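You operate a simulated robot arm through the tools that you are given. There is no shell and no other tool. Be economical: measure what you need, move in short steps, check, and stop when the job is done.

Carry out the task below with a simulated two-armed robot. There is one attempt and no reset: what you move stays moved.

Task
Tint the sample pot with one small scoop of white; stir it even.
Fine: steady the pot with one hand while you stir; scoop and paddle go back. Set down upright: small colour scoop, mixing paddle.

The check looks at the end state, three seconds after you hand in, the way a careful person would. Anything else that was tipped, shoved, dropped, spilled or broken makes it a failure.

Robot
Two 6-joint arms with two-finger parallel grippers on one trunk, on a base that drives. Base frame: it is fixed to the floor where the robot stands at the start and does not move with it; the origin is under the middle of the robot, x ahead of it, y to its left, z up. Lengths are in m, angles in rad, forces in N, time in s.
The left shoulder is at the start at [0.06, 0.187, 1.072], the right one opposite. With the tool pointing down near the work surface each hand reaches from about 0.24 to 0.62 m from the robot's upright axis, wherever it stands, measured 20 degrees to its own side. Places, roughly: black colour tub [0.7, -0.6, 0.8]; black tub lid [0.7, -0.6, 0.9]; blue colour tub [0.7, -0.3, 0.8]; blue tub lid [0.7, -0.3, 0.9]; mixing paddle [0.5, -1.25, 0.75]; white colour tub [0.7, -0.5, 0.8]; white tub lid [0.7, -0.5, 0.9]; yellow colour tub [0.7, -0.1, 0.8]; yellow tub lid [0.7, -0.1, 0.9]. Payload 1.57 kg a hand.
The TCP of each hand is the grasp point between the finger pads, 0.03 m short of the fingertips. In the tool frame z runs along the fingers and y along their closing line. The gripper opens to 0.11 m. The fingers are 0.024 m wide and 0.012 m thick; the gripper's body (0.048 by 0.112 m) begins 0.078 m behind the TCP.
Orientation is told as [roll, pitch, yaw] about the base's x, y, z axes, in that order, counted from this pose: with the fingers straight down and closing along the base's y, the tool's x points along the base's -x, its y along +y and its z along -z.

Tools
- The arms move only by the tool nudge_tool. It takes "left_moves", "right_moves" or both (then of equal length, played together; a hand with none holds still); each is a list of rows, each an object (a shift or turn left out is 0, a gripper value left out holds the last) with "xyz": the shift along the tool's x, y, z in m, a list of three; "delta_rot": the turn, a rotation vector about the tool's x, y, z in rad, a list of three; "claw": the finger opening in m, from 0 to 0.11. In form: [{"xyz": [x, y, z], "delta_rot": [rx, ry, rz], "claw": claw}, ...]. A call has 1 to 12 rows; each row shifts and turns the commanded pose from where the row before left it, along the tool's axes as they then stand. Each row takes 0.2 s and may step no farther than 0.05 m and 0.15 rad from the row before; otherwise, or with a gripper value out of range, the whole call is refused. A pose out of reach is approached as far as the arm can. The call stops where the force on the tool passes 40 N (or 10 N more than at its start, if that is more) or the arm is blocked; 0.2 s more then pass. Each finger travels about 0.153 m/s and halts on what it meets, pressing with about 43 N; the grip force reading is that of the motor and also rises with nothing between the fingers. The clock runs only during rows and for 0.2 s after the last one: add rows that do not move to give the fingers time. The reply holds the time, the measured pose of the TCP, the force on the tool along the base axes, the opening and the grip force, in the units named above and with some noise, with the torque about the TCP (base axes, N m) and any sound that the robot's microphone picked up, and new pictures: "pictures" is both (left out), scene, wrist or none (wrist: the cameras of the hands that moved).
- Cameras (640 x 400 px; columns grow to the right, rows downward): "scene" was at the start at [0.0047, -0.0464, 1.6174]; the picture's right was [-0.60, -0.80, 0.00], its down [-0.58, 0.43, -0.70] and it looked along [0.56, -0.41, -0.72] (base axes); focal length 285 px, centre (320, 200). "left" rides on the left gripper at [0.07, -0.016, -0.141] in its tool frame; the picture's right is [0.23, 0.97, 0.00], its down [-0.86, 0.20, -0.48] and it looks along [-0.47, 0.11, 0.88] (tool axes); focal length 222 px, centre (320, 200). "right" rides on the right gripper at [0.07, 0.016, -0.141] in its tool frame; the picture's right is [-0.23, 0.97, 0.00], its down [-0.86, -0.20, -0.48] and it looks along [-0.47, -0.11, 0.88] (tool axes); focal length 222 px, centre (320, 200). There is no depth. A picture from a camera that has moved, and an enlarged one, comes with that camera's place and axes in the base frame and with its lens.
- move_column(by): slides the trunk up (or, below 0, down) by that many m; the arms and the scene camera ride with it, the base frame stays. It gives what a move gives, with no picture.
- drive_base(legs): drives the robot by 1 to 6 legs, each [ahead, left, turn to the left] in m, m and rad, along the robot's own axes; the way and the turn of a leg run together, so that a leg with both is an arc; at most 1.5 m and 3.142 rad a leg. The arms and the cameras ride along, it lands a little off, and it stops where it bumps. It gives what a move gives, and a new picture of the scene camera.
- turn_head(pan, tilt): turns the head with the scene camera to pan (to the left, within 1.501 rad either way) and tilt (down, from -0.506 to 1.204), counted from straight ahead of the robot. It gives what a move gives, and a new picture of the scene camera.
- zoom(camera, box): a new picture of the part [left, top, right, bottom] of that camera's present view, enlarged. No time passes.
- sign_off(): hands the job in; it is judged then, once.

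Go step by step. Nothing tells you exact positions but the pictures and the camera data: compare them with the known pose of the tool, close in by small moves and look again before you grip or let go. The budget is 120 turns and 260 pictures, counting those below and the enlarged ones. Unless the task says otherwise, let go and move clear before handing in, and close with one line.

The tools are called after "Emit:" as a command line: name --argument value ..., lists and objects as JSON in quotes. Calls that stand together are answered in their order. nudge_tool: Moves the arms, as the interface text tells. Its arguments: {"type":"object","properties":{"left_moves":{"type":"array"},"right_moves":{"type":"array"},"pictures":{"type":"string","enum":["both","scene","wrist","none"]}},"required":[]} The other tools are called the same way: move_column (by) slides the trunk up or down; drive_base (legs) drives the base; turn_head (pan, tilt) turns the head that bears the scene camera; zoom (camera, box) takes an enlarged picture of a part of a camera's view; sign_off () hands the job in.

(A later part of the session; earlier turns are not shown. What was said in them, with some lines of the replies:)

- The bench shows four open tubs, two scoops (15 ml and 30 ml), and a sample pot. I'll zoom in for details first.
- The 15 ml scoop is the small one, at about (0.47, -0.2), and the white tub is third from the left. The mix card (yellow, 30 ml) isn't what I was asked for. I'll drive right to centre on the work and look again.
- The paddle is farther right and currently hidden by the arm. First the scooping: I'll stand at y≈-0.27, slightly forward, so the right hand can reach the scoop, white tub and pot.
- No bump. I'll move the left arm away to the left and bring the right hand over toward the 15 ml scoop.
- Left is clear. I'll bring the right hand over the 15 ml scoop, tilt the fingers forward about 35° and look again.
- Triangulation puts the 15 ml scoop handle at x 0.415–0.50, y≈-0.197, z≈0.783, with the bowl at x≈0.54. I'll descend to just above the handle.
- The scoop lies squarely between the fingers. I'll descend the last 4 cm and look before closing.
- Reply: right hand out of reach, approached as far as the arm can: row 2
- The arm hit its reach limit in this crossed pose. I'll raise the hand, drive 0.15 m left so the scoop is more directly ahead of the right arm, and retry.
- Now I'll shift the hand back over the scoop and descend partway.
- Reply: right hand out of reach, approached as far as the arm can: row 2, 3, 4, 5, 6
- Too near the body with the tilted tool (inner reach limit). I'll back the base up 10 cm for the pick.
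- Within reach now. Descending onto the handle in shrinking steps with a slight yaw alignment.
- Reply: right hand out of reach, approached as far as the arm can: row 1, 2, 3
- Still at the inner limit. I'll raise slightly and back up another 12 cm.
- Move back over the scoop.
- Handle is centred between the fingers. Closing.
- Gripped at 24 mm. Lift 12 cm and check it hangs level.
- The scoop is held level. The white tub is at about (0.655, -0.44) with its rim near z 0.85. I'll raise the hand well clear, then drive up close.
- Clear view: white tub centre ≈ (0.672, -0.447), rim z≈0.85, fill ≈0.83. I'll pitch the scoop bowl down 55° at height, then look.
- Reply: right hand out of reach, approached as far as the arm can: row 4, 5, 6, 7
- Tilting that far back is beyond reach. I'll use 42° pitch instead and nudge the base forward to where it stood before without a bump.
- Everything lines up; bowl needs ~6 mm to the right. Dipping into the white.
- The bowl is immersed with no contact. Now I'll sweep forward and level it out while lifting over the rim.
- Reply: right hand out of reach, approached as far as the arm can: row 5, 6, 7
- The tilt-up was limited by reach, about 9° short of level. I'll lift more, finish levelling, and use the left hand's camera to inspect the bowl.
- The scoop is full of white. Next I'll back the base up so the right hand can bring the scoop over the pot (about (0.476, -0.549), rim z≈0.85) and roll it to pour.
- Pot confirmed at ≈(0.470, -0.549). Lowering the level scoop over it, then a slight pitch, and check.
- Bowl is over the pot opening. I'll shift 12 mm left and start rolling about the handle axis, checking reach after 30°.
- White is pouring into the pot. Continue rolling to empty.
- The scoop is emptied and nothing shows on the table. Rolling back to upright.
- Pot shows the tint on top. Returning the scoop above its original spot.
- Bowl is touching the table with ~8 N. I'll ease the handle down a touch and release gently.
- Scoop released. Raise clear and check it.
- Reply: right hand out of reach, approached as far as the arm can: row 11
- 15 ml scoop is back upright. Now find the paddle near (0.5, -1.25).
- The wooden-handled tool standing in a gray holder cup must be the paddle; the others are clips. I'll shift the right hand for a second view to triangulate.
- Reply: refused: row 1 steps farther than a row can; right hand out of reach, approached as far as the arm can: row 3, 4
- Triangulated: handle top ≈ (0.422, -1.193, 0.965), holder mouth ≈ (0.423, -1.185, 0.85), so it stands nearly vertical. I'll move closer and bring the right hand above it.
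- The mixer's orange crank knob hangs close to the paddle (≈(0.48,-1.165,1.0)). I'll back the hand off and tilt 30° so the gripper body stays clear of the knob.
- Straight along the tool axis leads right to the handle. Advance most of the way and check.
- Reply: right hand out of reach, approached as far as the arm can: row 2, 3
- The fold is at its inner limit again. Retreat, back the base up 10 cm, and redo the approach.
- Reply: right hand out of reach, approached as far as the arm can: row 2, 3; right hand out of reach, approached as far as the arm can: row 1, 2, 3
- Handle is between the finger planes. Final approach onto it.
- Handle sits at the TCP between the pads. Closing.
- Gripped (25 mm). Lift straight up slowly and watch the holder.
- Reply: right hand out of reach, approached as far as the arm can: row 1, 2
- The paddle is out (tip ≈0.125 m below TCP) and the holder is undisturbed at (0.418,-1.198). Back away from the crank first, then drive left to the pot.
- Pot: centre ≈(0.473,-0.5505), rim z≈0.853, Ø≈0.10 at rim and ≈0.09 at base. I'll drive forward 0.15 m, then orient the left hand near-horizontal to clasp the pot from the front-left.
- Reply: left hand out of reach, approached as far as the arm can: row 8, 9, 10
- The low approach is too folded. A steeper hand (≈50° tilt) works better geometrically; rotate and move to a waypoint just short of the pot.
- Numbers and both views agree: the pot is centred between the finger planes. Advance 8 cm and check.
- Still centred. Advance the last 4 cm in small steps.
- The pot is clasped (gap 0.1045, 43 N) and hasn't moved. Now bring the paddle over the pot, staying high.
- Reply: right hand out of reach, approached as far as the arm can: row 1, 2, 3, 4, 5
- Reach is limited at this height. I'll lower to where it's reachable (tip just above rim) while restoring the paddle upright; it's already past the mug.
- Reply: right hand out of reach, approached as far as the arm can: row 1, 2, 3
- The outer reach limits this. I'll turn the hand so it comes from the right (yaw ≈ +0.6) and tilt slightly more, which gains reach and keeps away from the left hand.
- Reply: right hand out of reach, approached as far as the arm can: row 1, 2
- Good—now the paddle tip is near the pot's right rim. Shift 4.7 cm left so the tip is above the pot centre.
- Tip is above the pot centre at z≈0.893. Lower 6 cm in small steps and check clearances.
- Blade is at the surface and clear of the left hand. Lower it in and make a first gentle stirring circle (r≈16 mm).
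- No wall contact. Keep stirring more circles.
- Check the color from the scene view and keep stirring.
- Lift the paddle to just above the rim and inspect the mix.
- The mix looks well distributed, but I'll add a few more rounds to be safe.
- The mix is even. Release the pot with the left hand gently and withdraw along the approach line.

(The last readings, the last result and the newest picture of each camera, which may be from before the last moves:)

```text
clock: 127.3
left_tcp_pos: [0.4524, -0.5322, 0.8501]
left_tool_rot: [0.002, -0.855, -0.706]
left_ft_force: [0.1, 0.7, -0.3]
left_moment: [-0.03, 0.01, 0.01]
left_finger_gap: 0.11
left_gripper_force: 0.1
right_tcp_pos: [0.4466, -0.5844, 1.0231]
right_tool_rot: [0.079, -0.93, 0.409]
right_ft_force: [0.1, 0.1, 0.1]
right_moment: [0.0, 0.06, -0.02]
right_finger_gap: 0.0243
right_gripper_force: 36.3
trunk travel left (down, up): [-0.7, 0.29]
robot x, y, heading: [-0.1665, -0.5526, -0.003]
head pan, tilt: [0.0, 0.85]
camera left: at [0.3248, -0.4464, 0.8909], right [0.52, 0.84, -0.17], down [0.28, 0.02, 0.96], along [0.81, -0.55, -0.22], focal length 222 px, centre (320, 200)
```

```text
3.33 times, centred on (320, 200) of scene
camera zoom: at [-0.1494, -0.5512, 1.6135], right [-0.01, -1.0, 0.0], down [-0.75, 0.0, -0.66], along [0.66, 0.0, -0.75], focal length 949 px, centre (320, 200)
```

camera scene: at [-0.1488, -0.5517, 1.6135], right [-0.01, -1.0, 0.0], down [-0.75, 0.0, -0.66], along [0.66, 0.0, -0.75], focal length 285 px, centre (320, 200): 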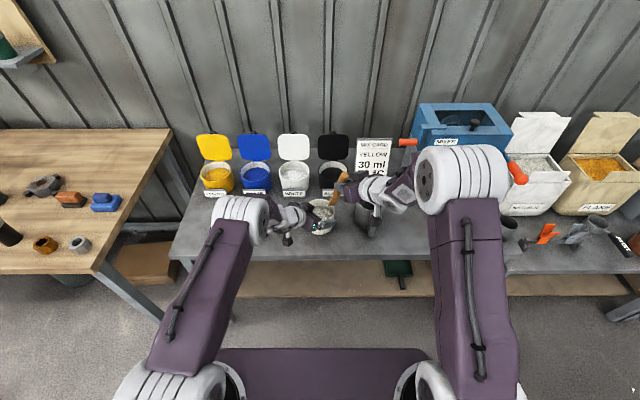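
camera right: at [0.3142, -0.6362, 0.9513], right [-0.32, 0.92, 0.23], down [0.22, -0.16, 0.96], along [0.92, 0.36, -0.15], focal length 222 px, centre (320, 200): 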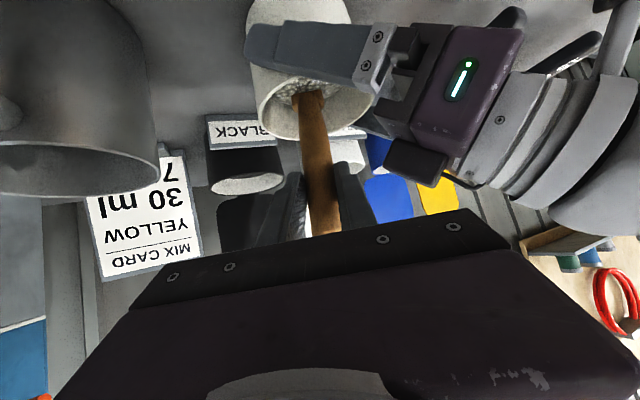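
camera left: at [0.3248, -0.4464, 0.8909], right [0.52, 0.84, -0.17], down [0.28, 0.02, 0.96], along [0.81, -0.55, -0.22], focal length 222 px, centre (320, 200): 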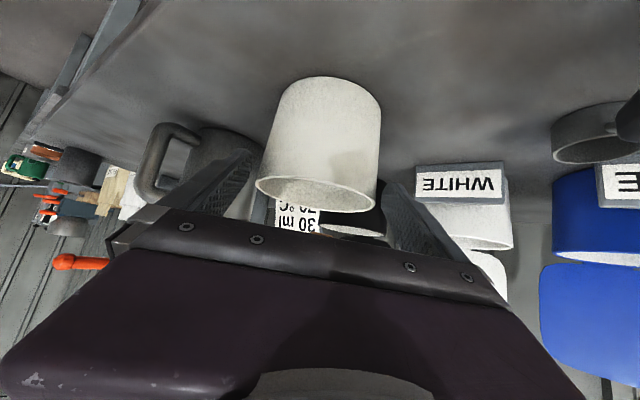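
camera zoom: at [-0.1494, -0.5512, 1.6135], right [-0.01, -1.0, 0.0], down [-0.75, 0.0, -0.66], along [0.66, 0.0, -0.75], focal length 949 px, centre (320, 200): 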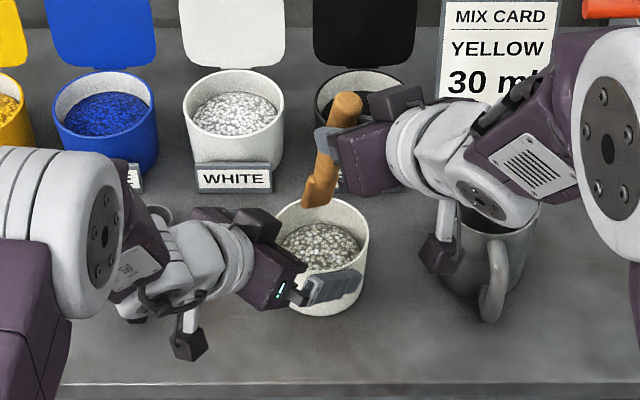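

Pot is undisturbed. Withdraw the left hand further and off to the left.

Emit:
nudge_tool --left_moves '[{"xyz": [0, 0, -0.035]}, {"xyz": [0, 0, -0.035]}, {"xyz": [0, 0, -0.035]}, {"xyz": [-0.01, 0.02, -0.04]}, {"xyz": [-0.01, 0.02, -0.04]}, {"xyz": [-0.02, 0.04, 0]}, {"xyz": [-0.02, 0.04, 0]}, {"xyz": [-0.02, 0.04, 0]}]' --pictures "scene"

```text
clock: 129.1
left_tcp_pos: [0.4923, -0.3526, 1.0286]
left_tool_rot: [-0.001, -0.853, -0.706]
left_ft_force: [-0.1, 0.6, 0.4]
left_moment: [0.02, 0.02, -0.05]
left_finger_gap: 0.1098
left_gripper_force: 0.0
right_tcp_pos: [0.4471, -0.5837, 1.022]
right_tool_rot: [0.079, -0.929, 0.411]
right_ft_force: [-0.3, 0.8, -0.5]
right_moment: [-0.04, 0.01, 0.01]
right_finger_gap: 0.0245
right_gripper_force: 36.1
trunk travel left (down, up): [-0.7, 0.29]
robot x, y, heading: [-0.1661, -0.5527, -0.005]
head pan, tilt: [0.0, 0.85]
camera scene: at [-0.1477, -0.5506, 1.6135], right [-0.01, -1.0, 0.0], down [-0.75, 0.0, -0.66], along [0.66, 0.0, -0.75], focal length 285 px, centre (320, 200)
```

scene: 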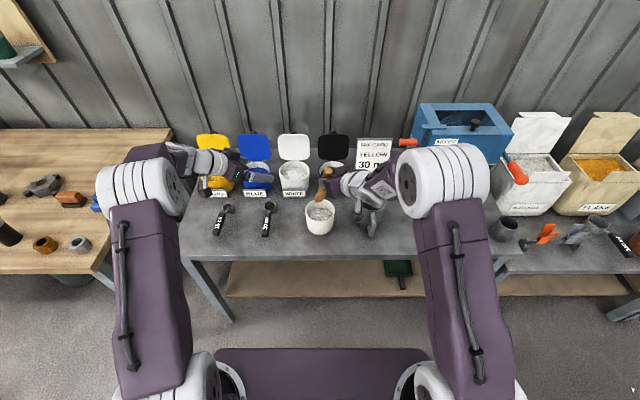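

Both are clear. Back the base straight out, then drive right to the paddle's holder.

Emit:
drive_base --legs '[[-0.16, 0, 0], [0, -0.46, 0]]'

Emit:
turn_head --pan -0.25 --tilt 0.8

```text
clock: 132.8
left_tcp_pos: [0.3302, -0.8169, 1.0296]
left_tool_rot: [0.001, -0.855, -0.71]
left_ft_force: [-0.4, -0.4, -0.2]
left_moment: [-0.01, 0.01, 0.02]
left_finger_gap: 0.11
left_gripper_force: 0.0
right_tcp_pos: [0.2837, -1.0476, 1.023]
right_tool_rot: [0.077, -0.929, 0.404]
right_ft_force: [-0.3, -1.2, -0.1]
right_moment: [0.0, 0.03, 0.04]
right_finger_gap: 0.0244
right_gripper_force: 36.2
trunk travel left (down, up): [-0.7, 0.29]
robot x, y, heading: [-0.3298, -1.0135, -0.006]
head pan, tilt: [0.0, 0.85]
camera scene: at [-0.3116, -1.0112, 1.6135], right [-0.01, -1.0, 0.0], down [-0.75, 0.01, -0.66], along [0.66, -0.01, -0.75], focal length 285 px, centre (320, 200)
```

scene: 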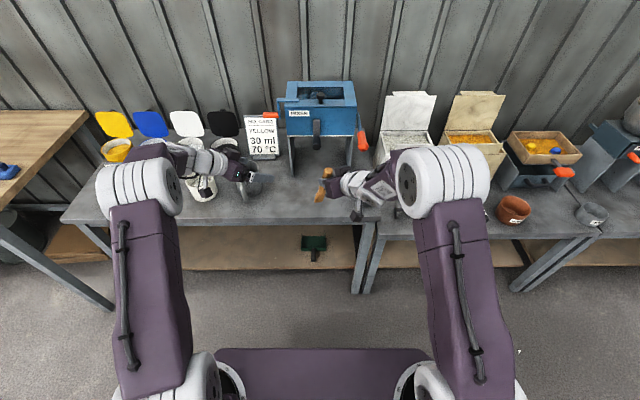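

```text
clock: 133.6
left_tcp_pos: [0.3302, -0.8168, 1.0289]
left_tool_rot: [-0.002, -0.854, -0.712]
left_ft_force: [-0.7, 0.5, 0.4]
left_moment: [0.01, 0.03, -0.04]
left_finger_gap: 0.11
left_gripper_force: 0.1
right_tcp_pos: [0.2834, -1.0489, 1.0222]
right_tool_rot: [0.078, -0.93, 0.404]
right_ft_force: [-0.3, -0.5, -0.6]
right_moment: [-0.01, 0.04, 0.01]
right_finger_gap: 0.0244
right_gripper_force: 36.4
trunk travel left (down, up): [-0.7, 0.29]
robot x, y, heading: [-0.3266, -1.0106, -0.011]
head pan, tilt: [-0.25, 0.799]
camera scene: at [-0.3118, -1.0318, 1.6175], right [-0.26, -0.97, 0.0], down [-0.69, 0.18, -0.7], along [0.67, -0.18, -0.72], focal length 285 px, centre (320, 200)
```

scene: 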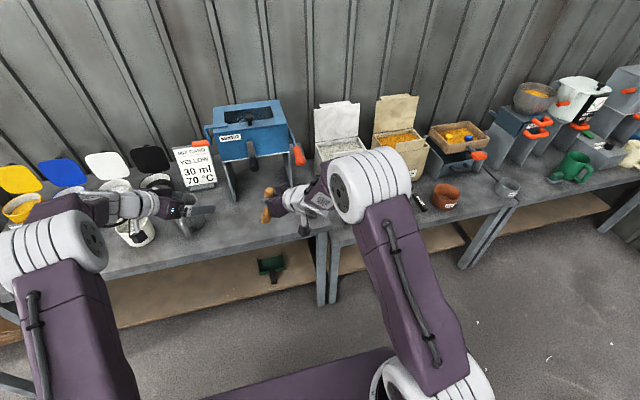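

Restore the paddle to upright and line the hand up laterally with the holder.

Emit:
nudge_tool --right_moves '[{"delta_rot": [0.097, 0, 0.0724]}, {"delta_rot": [0.097, 0, 0.0724]}, {"delta_rot": [0.097, 0, 0.0724]}, {"delta_rot": [0.03, 0.136, 0]}, {"delta_rot": [0.031, 0.136, 0]}, {"xyz": [0, -0.03, -0.005]}, {"xyz": [0, -0.03, -0.005]}, {"xyz": [0, -0.03, -0.005]}, {"xyz": [0, -0.03, -0.005]}, {"xyz": [0, -0.028, -0.005]}]'

```text
clock: 135.8
left_tcp_pos: [0.3293, -0.8184, 1.0294]
left_tool_rot: [0.002, -0.856, -0.711]
left_ft_force: [-0.8, -0.6, -0.2]
left_moment: [0.01, 0.0, -0.02]
left_finger_gap: 0.1102
left_gripper_force: 0.1
right_tcp_pos: [0.2746, -1.2068, 1.0397]
right_tool_rot: [0.006, -0.792, 0.055]
right_ft_force: [0.0, -0.4, -1.0]
right_moment: [0.0, 0.0, 0.0]
right_finger_gap: 0.0244
right_gripper_force: 36.7
right hand out of reach, approached as far as the arm can: row 4, 5
trunk travel left (down, up): [-0.7, 0.29]
robot x, y, heading: [-0.3282, -1.0144, -0.008]
head pan, tilt: [-0.25, 0.799]
camera scene: at [-0.312, -1.0326, 1.6175], right [-0.26, -0.97, 0.0], down [-0.69, 0.19, -0.7], along [0.67, -0.18, -0.72], focal length 285 px, centre (320, 200)
camera right: at [0.1254, -1.1987, 1.0886], right [0.1, 0.98, 0.17], down [0.27, -0.19, 0.94], along [0.96, -0.05, -0.28], focal length 222 px, centre (320, 200)
```

scene: 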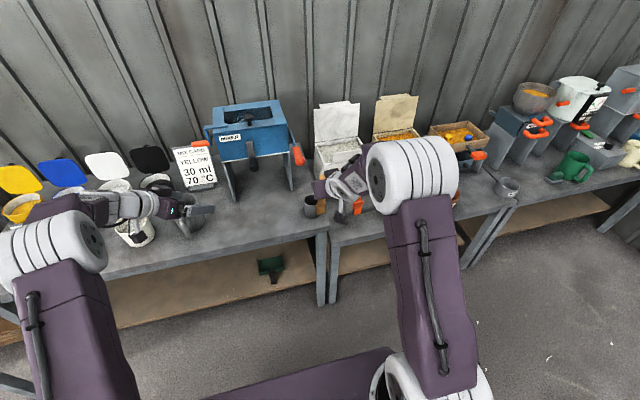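
right: 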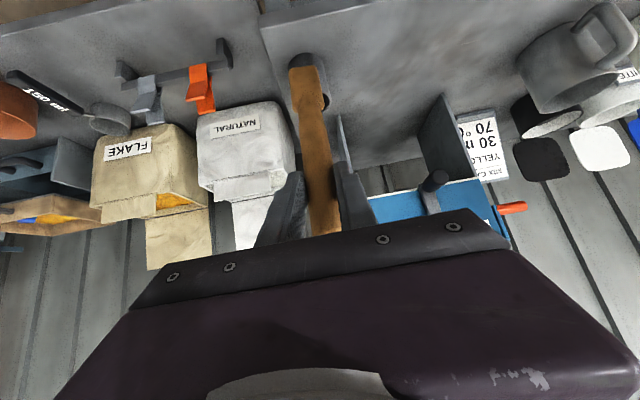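

Emit:
nudge_tool --right_moves '[{"xyz": [0.0213, 0.004, -0.0215]}, {"delta_rot": [0.0, 0.067, 0]}, {"delta_rot": [0, 0.067, 0]}, {"xyz": [0.012, 0.002, 0.0158]}]' --pictures "none"

Emit:
drive_base --legs '[[0.13, 0, 0.008]]'

Emit:
zoom --camera "right" --box '[0, 0, 640, 400]'

Emit:
zoom --camera "scene" --box '[250, 110, 390, 250]'

```text
clock: 136.8
left_tcp_pos: [0.3299, -0.8174, 1.0293]
left_tool_rot: [-0.001, -0.854, -0.712]
left_ft_force: [0.2, 0.3, -0.7]
left_moment: [-0.03, -0.01, 0.0]
left_finger_gap: 0.1103
left_gripper_force: 0.1
right_tcp_pos: [0.2468, -1.202, 1.0197]
right_tool_rot: [0.02, -0.754, 0.056]
right_ft_force: [-0.3, 0.4, -1.3]
right_moment: [-0.02, -0.02, -0.01]
right_finger_gap: 0.0245
right_gripper_force: 36.1
right hand out of reach, approached as far as the arm can: row 3
trunk travel left (down, up): [-0.7, 0.29]
robot x, y, heading: [-0.3295, -1.015, -0.01]
head pan, tilt: [-0.25, 0.799]
```

```text
clock: 138.1
left_tcp_pos: [0.4592, -0.8117, 1.0295]
left_tool_rot: [0.003, -0.857, -0.703]
left_ft_force: [0.3, -0.9, 0.2]
left_moment: [0.0, 0.0, 0.0]
left_finger_gap: 0.1099
left_gripper_force: 0.0
right_tcp_pos: [0.3795, -1.1975, 1.0192]
right_tool_rot: [0.016, -0.752, 0.067]
right_ft_force: [0.0, 0.6, -1.6]
right_moment: [0.0, 0.0, -0.03]
right_finger_gap: 0.0247
right_gripper_force: 36.1
trunk travel left (down, up): [-0.7, 0.29]
robot x, y, heading: [-0.1996, -1.0162, -0.001]
head pan, tilt: [-0.25, 0.799]
camera scene: at [-0.1808, -1.0323, 1.6176], right [-0.25, -0.97, 0.0], down [-0.69, 0.18, -0.7], along [0.68, -0.17, -0.72], focal length 285 px, centre (320, 200)
```

scene: 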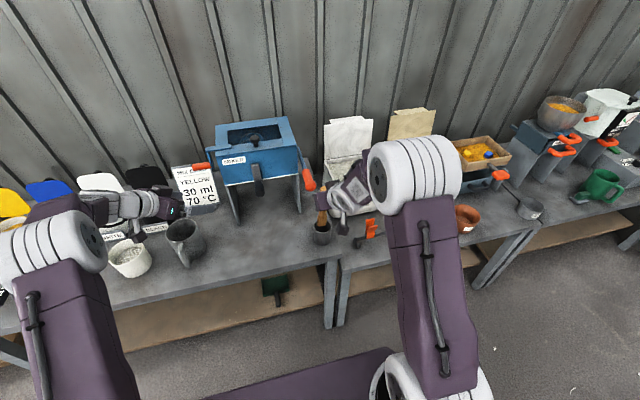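

```text
1.00 times, centred on (320, 200) of right (not enlarged: the box is as wide or as high as the picture)
camera zoom: at [0.2313, -1.1921, 1.0761], right [0.09, 0.98, 0.17], down [0.31, -0.19, 0.93], along [0.95, -0.03, -0.32], focal length 222 px, centre (320, 200)
```

zoom: 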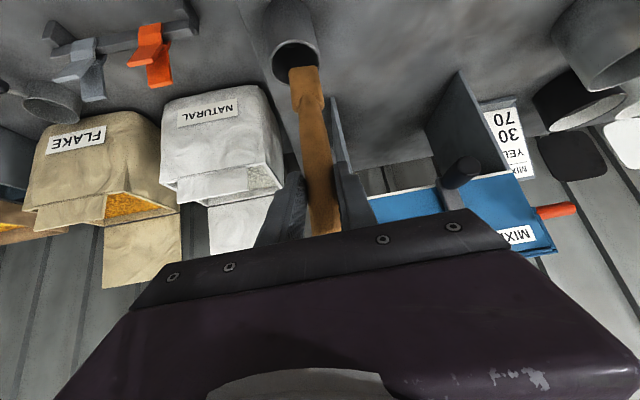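

```text
2.86 times, centred on (320, 180) of scene
camera zoom: at [-0.1808, -1.0323, 1.6176], right [-0.25, -0.97, 0.0], down [-0.69, 0.18, -0.7], along [0.68, -0.17, -0.72], focal length 813 px, centre (320, 257)
```

zoom: 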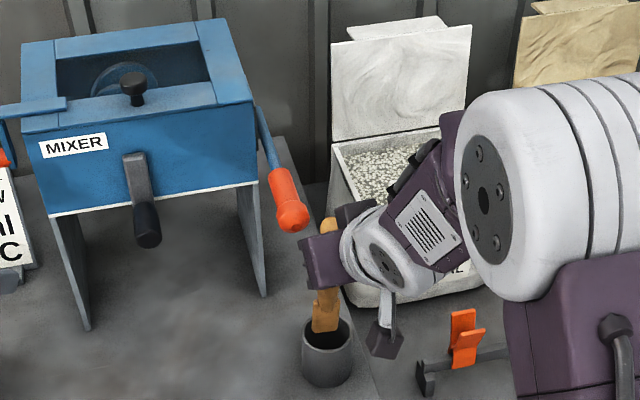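

Upright the paddle, lower slightly, and slide forward over the holder mouth.

Emit:
nudge_tool --right_moves '[{"xyz": [0.0171, 0, 0.0183]}, {"delta_rot": [0, 0.047, 0]}, {"delta_rot": [0, 0.047, 0]}, {"xyz": [-0.0137, -0.0015, 0.0105]}, {"xyz": [-0.0137, -0.0015, 0.0105]}]' --pictures "wrist"

Emit:
zoom --camera "scene" --box '[270, 170, 370, 260]'

Emit:
zoom --camera "right" --box '[220, 0, 400, 140]'

```text
clock: 139.3
left_tcp_pos: [0.4609, -0.8122, 1.0288]
left_tool_rot: [0.0, -0.854, -0.702]
left_ft_force: [-0.2, 0.0, 1.0]
left_moment: [0.0, 0.01, 0.0]
left_finger_gap: 0.1097
left_gripper_force: 0.1
right_tcp_pos: [0.4156, -1.1973, 0.9941]
right_tool_rot: [0.016, -0.658, 0.068]
right_ft_force: [0.0, -0.5, -0.2]
right_moment: [0.0, 0.04, 0.02]
right_finger_gap: 0.0247
right_gripper_force: 36.0
trunk travel left (down, up): [-0.7, 0.29]
robot x, y, heading: [-0.1974, -1.0149, -0.003]
head pan, tilt: [-0.25, 0.799]
camera right: at [0.2733, -1.1912, 1.0633], right [0.1, 0.98, 0.15], down [0.4, -0.18, 0.9], along [0.91, -0.03, -0.41], focal length 222 px, centre (320, 200)
```

right: 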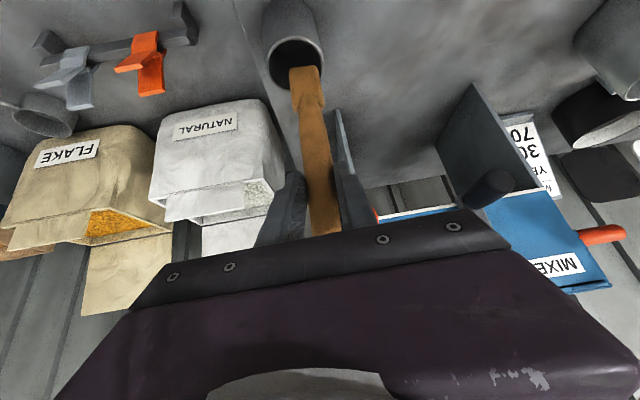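

```text
4.44 times, centred on (320, 215) of scene
camera zoom: at [-0.1784, -1.0323, 1.6175], right [-0.25, -0.97, 0.0], down [-0.69, 0.18, -0.7], along [0.67, -0.17, -0.72], focal length 1265 px, centre (320, 133)
```

zoom: 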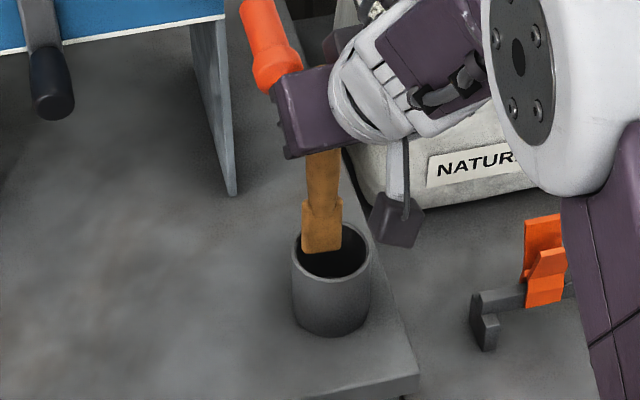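

```text
2.86 times, centred on (310, 70) of right
camera zoom: at [0.2733, -1.1912, 1.0633], right [0.1, 0.98, 0.15], down [0.4, -0.18, 0.9], along [0.91, -0.03, -0.41], focal length 635 px, centre (349, 571)
```

zoom: 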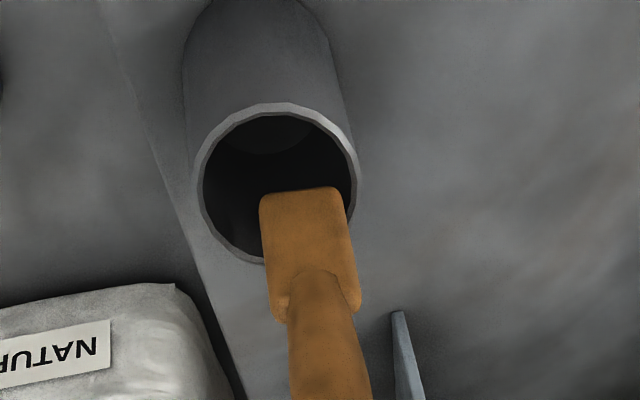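

The tip needs about 6 mm forward and 7 mm right to be centred over the holder. Adjust, then lower partway.

Emit:
nudge_tool --right_moves '[{"xyz": [-0.0047, -0.0078, 0.0037]}, {"xyz": [0.0092, 0, 0.0119]}, {"xyz": [0.0092, 0, 0.0119]}]' --pictures "none"

Emit:
zoom --camera "scene" --box '[270, 170, 370, 260]'

Emit:
zoom --camera "right" --box '[220, 0, 400, 140]'

```text
clock: 140.1
left_tcp_pos: [0.4618, -0.8133, 1.0294]
left_tool_rot: [0.001, -0.853, -0.701]
left_ft_force: [0.7, -0.4, -0.4]
left_moment: [0.0, 0.02, 0.02]
left_finger_gap: 0.1099
left_gripper_force: 0.0
right_tcp_pos: [0.4216, -1.2037, 0.9649]
right_tool_rot: [0.016, -0.659, 0.068]
right_ft_force: [-0.6, 0.1, -1.0]
right_moment: [0.01, 0.01, 0.01]
right_finger_gap: 0.0245
right_gripper_force: 36.3
trunk travel left (down, up): [-0.7, 0.29]
robot x, y, heading: [-0.196, -1.0182, 0.002]
head pan, tilt: [-0.25, 0.799]
```

```text
4.44 times, centred on (320, 215) of scene
camera zoom: at [-0.179, -1.0323, 1.6176], right [-0.25, -0.97, 0.0], down [-0.69, 0.18, -0.7], along [0.68, -0.17, -0.72], focal length 1265 px, centre (320, 133)
```

zoom: 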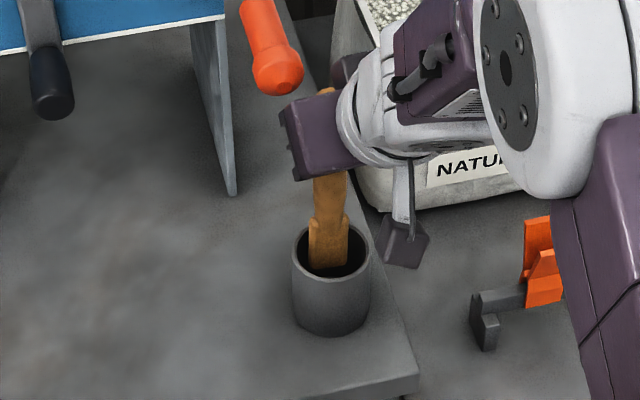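

```text
2.86 times, centred on (310, 70) of right
camera zoom: at [0.2797, -1.1983, 1.034], right [0.1, 0.98, 0.15], down [0.4, -0.18, 0.9], along [0.91, -0.03, -0.41], focal length 635 px, centre (349, 571)
```

zoom: 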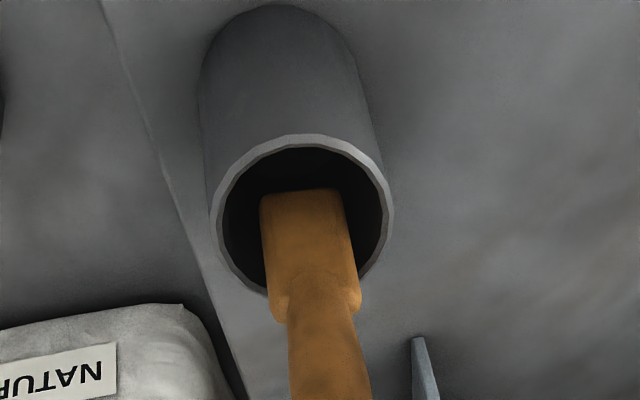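

The paddle is entering the holder cleanly. Lower the rest of the way, watching for bottom contact.

Emit:
nudge_tool --right_moves '[{"xyz": [0.0092, 0, 0.0119]}, {"xyz": [0.0092, 0, 0.0119]}, {"xyz": [0.0037, 0, 0.0047]}]' --pictures "wrist"

Emit:
zoom --camera "scene" --box '[270, 170, 370, 260]'

```text
clock: 140.9
left_tcp_pos: [0.4596, -0.8113, 1.0291]
left_tool_rot: [-0.001, -0.856, -0.704]
left_ft_force: [-0.6, -0.2, 1.2]
left_moment: [0.0, 0.0, -0.02]
left_finger_gap: 0.1099
left_gripper_force: 0.1
right_tcp_pos: [0.4215, -1.2027, 0.9272]
right_tool_rot: [0.017, -0.658, 0.069]
right_ft_force: [-0.2, 0.1, 0.7]
right_moment: [-0.01, 0.04, 0.02]
right_finger_gap: 0.0243
right_gripper_force: 36.2
trunk travel left (down, up): [-0.7, 0.29]
robot x, y, heading: [-0.1966, -1.0149, -0.006]
head pan, tilt: [-0.25, 0.799]
camera right: at [0.2796, -1.198, 0.9976], right [0.1, 0.98, 0.15], down [0.4, -0.18, 0.9], along [0.91, -0.03, -0.41], focal length 222 px, centre (320, 200)
```

right: 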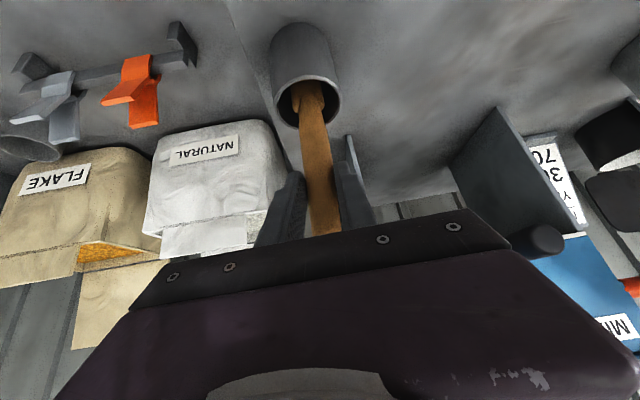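

```text
4.44 times, centred on (320, 215) of scene
camera zoom: at [-0.1792, -1.0323, 1.6176], right [-0.25, -0.97, 0.0], down [-0.69, 0.18, -0.7], along [0.68, -0.17, -0.72], focal length 1265 px, centre (320, 133)
```

zoom: 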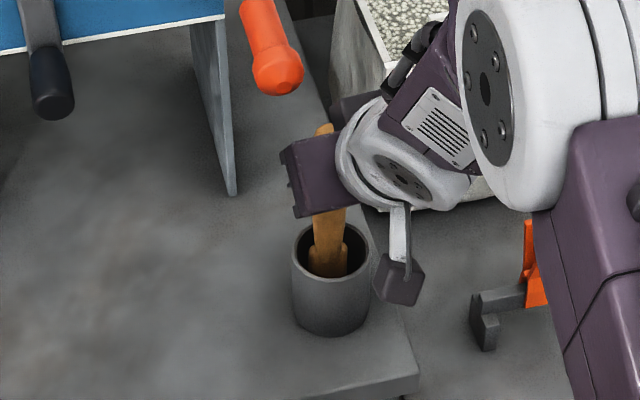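

Emit:
nudge_tool --right_moves '[{"xyz": [0.0009, 0, 0.0012]}, {"xyz": [0.0009, 0, 0.0012]}, {}]' --pictures "none"

```text
clock: 141.7
left_tcp_pos: [0.4597, -0.8117, 1.0303]
left_tool_rot: [0.0, -0.855, -0.702]
left_ft_force: [0.8, -0.3, -0.2]
left_moment: [0.01, 0.0, 0.03]
left_finger_gap: 0.11
left_gripper_force: 0.1
right_tcp_pos: [0.422, -1.203, 0.9259]
right_tool_rot: [0.017, -0.66, 0.067]
right_ft_force: [0.2, 0.1, 1.6]
right_moment: [0.04, -0.09, 0.01]
right_finger_gap: 0.0245
right_gripper_force: 36.4
trunk travel left (down, up): [-0.7, 0.29]
robot x, y, heading: [-0.1922, -1.0139, -0.004]
head pan, tilt: [-0.25, 0.799]
```

It's just resting on the bottom. Release slowly.

Emit:
nudge_tool --right_moves '[{"claw": 0.028}, {"claw": 0.035}, {"claw": 0.05}, {"claw": 0.08}, {}]' --pictures "wrist"

Emit:
zoom --camera "scene" --box '[270, 170, 370, 260]'

```text
clock: 142.9
left_tcp_pos: [0.4603, -0.811, 1.0291]
left_tool_rot: [0.0, -0.855, -0.701]
left_ft_force: [0.8, 0.7, -1.0]
left_moment: [0.02, 0.01, 0.02]
left_finger_gap: 0.11
left_gripper_force: 0.1
right_tcp_pos: [0.4231, -1.2031, 0.9252]
right_tool_rot: [0.018, -0.658, 0.07]
right_ft_force: [1.1, -0.3, -0.3]
right_moment: [-0.01, 0.03, 0.02]
right_finger_gap: 0.0803
right_gripper_force: 0.1
trunk travel left (down, up): [-0.7, 0.29]
robot x, y, heading: [-0.1974, -1.0151, -0.004]
head pan, tilt: [-0.25, 0.799]
camera right: at [0.2794, -1.198, 0.9946], right [0.1, 0.98, 0.15], down [0.4, -0.18, 0.9], along [0.91, -0.03, -0.41], focal length 222 px, centre (320, 200)
```

right: 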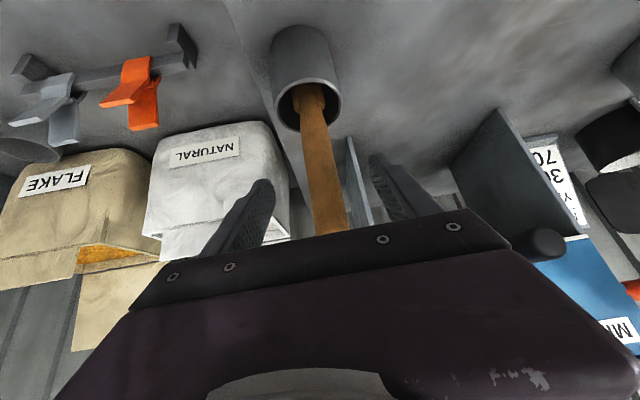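

```text
4.44 times, centred on (320, 215) of scene
camera zoom: at [-0.1792, -1.0323, 1.6175], right [-0.25, -0.97, 0.0], down [-0.69, 0.18, -0.7], along [0.68, -0.17, -0.72], focal length 1265 px, centre (320, 133)
```

zoom: 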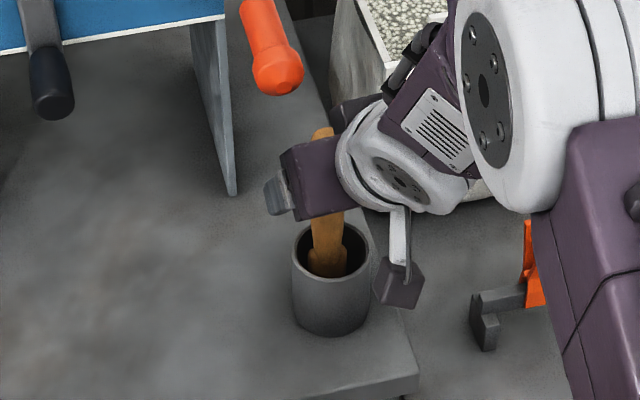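

Paddle stands in its holder. Withdraw along the tool axis.

Emit:
nudge_tool --right_moves '[{"xyz": [0, 0, -0.025]}, {"xyz": [0, 0, -0.03]}, {"xyz": [0, 0, -0.03]}, {"xyz": [0, 0, -0.03]}, {"xyz": [0.02, 0, -0.03]}]' --pictures "wrist"

Emit:
drive_base --legs '[[-0.2, 0, 0]]'

```text
clock: 144.1
left_tcp_pos: [0.4586, -0.8129, 1.0298]
left_tool_rot: [0.002, -0.856, -0.704]
left_ft_force: [0.2, 1.3, 0.5]
left_moment: [0.01, 0.02, 0.0]
left_finger_gap: 0.1098
left_gripper_force: 0.0
right_tcp_pos: [0.3174, -1.2132, 1.0282]
right_tool_rot: [0.016, -0.66, 0.067]
right_ft_force: [-0.7, -1.0, -0.7]
right_moment: [-0.03, 0.01, -0.02]
right_finger_gap: 0.08
right_gripper_force: 0.0
trunk travel left (down, up): [-0.7, 0.29]
robot x, y, heading: [-0.1991, -1.0127, -0.002]
head pan, tilt: [-0.25, 0.799]
camera right: at [0.1742, -1.2088, 1.0973], right [0.1, 0.98, 0.15], down [0.4, -0.18, 0.9], along [0.91, -0.03, -0.41], focal length 222 px, centre (320, 200)
```

right: 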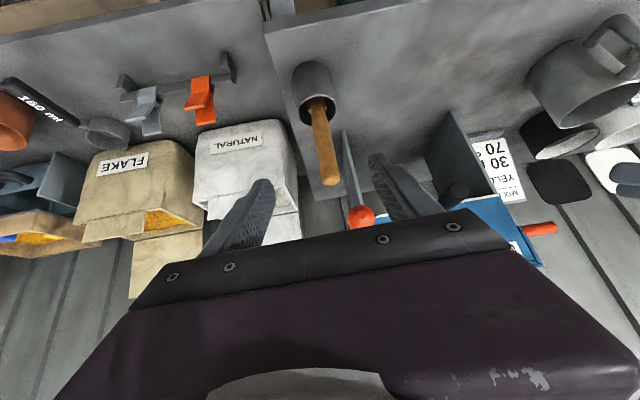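

```text
clock: 145.7
left_tcp_pos: [0.2598, -0.8128, 1.0292]
left_tool_rot: [0.0, -0.852, -0.705]
left_ft_force: [0.8, 0.7, 0.3]
left_moment: [0.01, 0.03, -0.05]
left_finger_gap: 0.1101
left_gripper_force: 0.0
right_tcp_pos: [0.119, -1.2148, 1.0283]
right_tool_rot: [0.016, -0.658, 0.066]
right_ft_force: [-0.6, 0.8, -0.9]
right_moment: [0.0, 0.0, -0.03]
right_finger_gap: 0.0799
right_gripper_force: 0.0
trunk travel left (down, up): [-0.7, 0.29]
robot x, y, heading: [-0.3979, -1.0128, -0.003]
head pan, tilt: [-0.25, 0.799]
camera scene: at [-0.3796, -1.0315, 1.6175], right [-0.25, -0.97, 0.0], down [-0.69, 0.18, -0.7], along [0.67, -0.18, -0.72], focal length 285 px, centre (320, 200)
```

scene: 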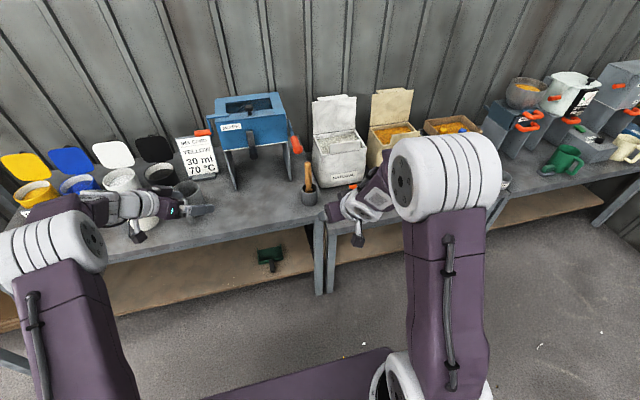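

Paddle is back in its holder. Final check of the pot, scoop and table from the left.

Emit:
drive_base --legs '[[0, 0.55, 0]]'

Emit:
turn_head --pan 0.0 --tilt 0.8

Emit:
zoom --camera "scene" --box '[220, 130, 400, 240]'

```text
clock: 148.9
left_tcp_pos: [0.2674, -0.2592, 1.0305]
left_tool_rot: [0.0, -0.854, -0.714]
left_ft_force: [0.4, -0.6, -0.6]
left_moment: [0.01, 0.02, 0.01]
left_finger_gap: 0.1103
left_gripper_force: 0.2
right_tcp_pos: [0.1195, -0.6592, 1.0277]
right_tool_rot: [0.019, -0.657, 0.057]
right_ft_force: [0.2, -0.2, 0.1]
right_moment: [0.02, 0.02, -0.02]
right_finger_gap: 0.0798
right_gripper_force: 0.1
trunk travel left (down, up): [-0.7, 0.29]
robot x, y, heading: [-0.3947, -0.4537, -0.013]
head pan, tilt: [-0.25, 0.799]
camera scene: at [-0.3758, -0.472, 1.6175], right [-0.26, -0.97, 0.0], down [-0.69, 0.19, -0.7], along [0.67, -0.18, -0.72], focal length 285 px, centre (320, 200)
```

scene: 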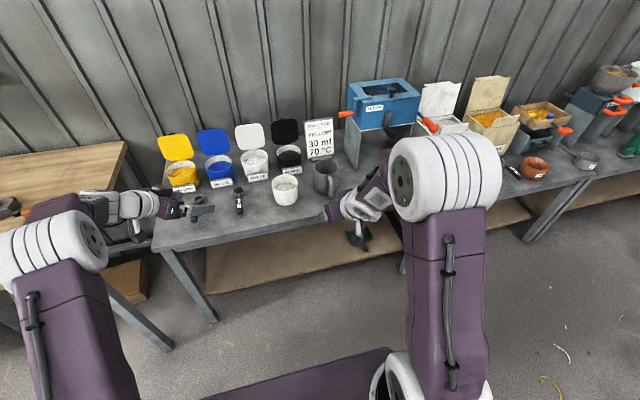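

```text
clock: 149.7
left_tcp_pos: [0.2658, -0.2578, 1.0291]
left_tool_rot: [-0.001, -0.855, -0.715]
left_ft_force: [-0.2, -0.3, -0.5]
left_moment: [0.03, 0.0, 0.01]
left_finger_gap: 0.11
left_gripper_force: 0.1
right_tcp_pos: [0.1197, -0.6591, 1.0265]
right_tool_rot: [0.014, -0.656, 0.059]
right_ft_force: [-0.1, 0.0, -0.2]
right_moment: [0.01, 0.0, -0.01]
right_finger_gap: 0.0801
right_gripper_force: 0.1
trunk travel left (down, up): [-0.7, 0.29]
robot x, y, heading: [-0.3957, -0.4536, -0.012]
head pan, tilt: [0.0, 0.799]
camera scene: at [-0.3731, -0.4515, 1.6175], right [-0.01, -1.0, 0.0], down [-0.72, 0.01, -0.7], along [0.7, -0.01, -0.72], focal length 285 px, centre (320, 200)
```

scene: 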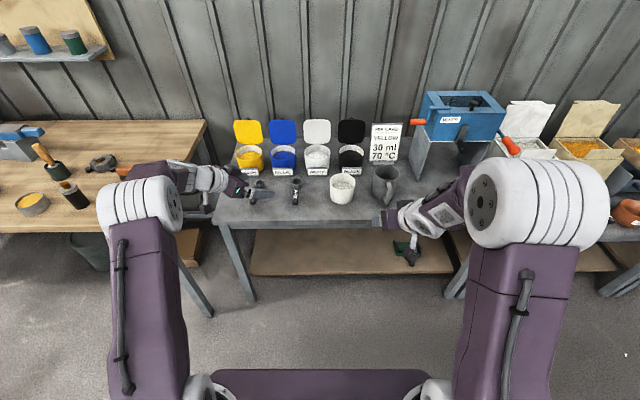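

```text
3.56 times, centred on (310, 185) of scene
camera zoom: at [-0.3731, -0.4515, 1.6175], right [-0.01, -1.0, 0.0], down [-0.72, 0.01, -0.7], along [0.7, -0.01, -0.72], focal length 1012 px, centre (356, 253)
```

zoom: 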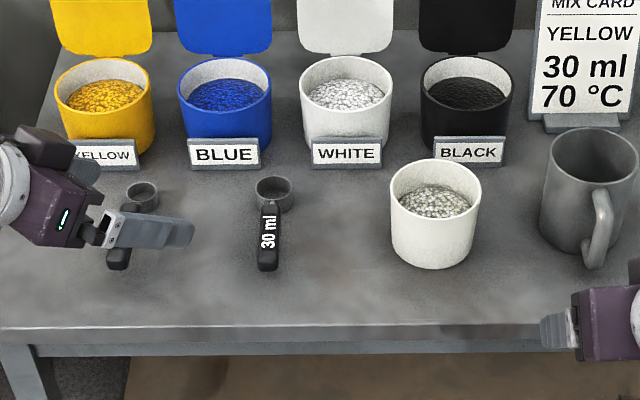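

Everything is in place: the pot is upright, the mix looks even, there is no spill on the bench, the 15 ml scoop is upright at its spot and the paddle is in its holder. Both hands are clear, so I'm handing in.

Emit:
sign_off

```text
The job is handed in.
```

The sample pot is tinted with one 15 ml scoop of white and stirred even, steadied by the left hand. The scoop and paddle are back upright in their places, and I saw no spills.
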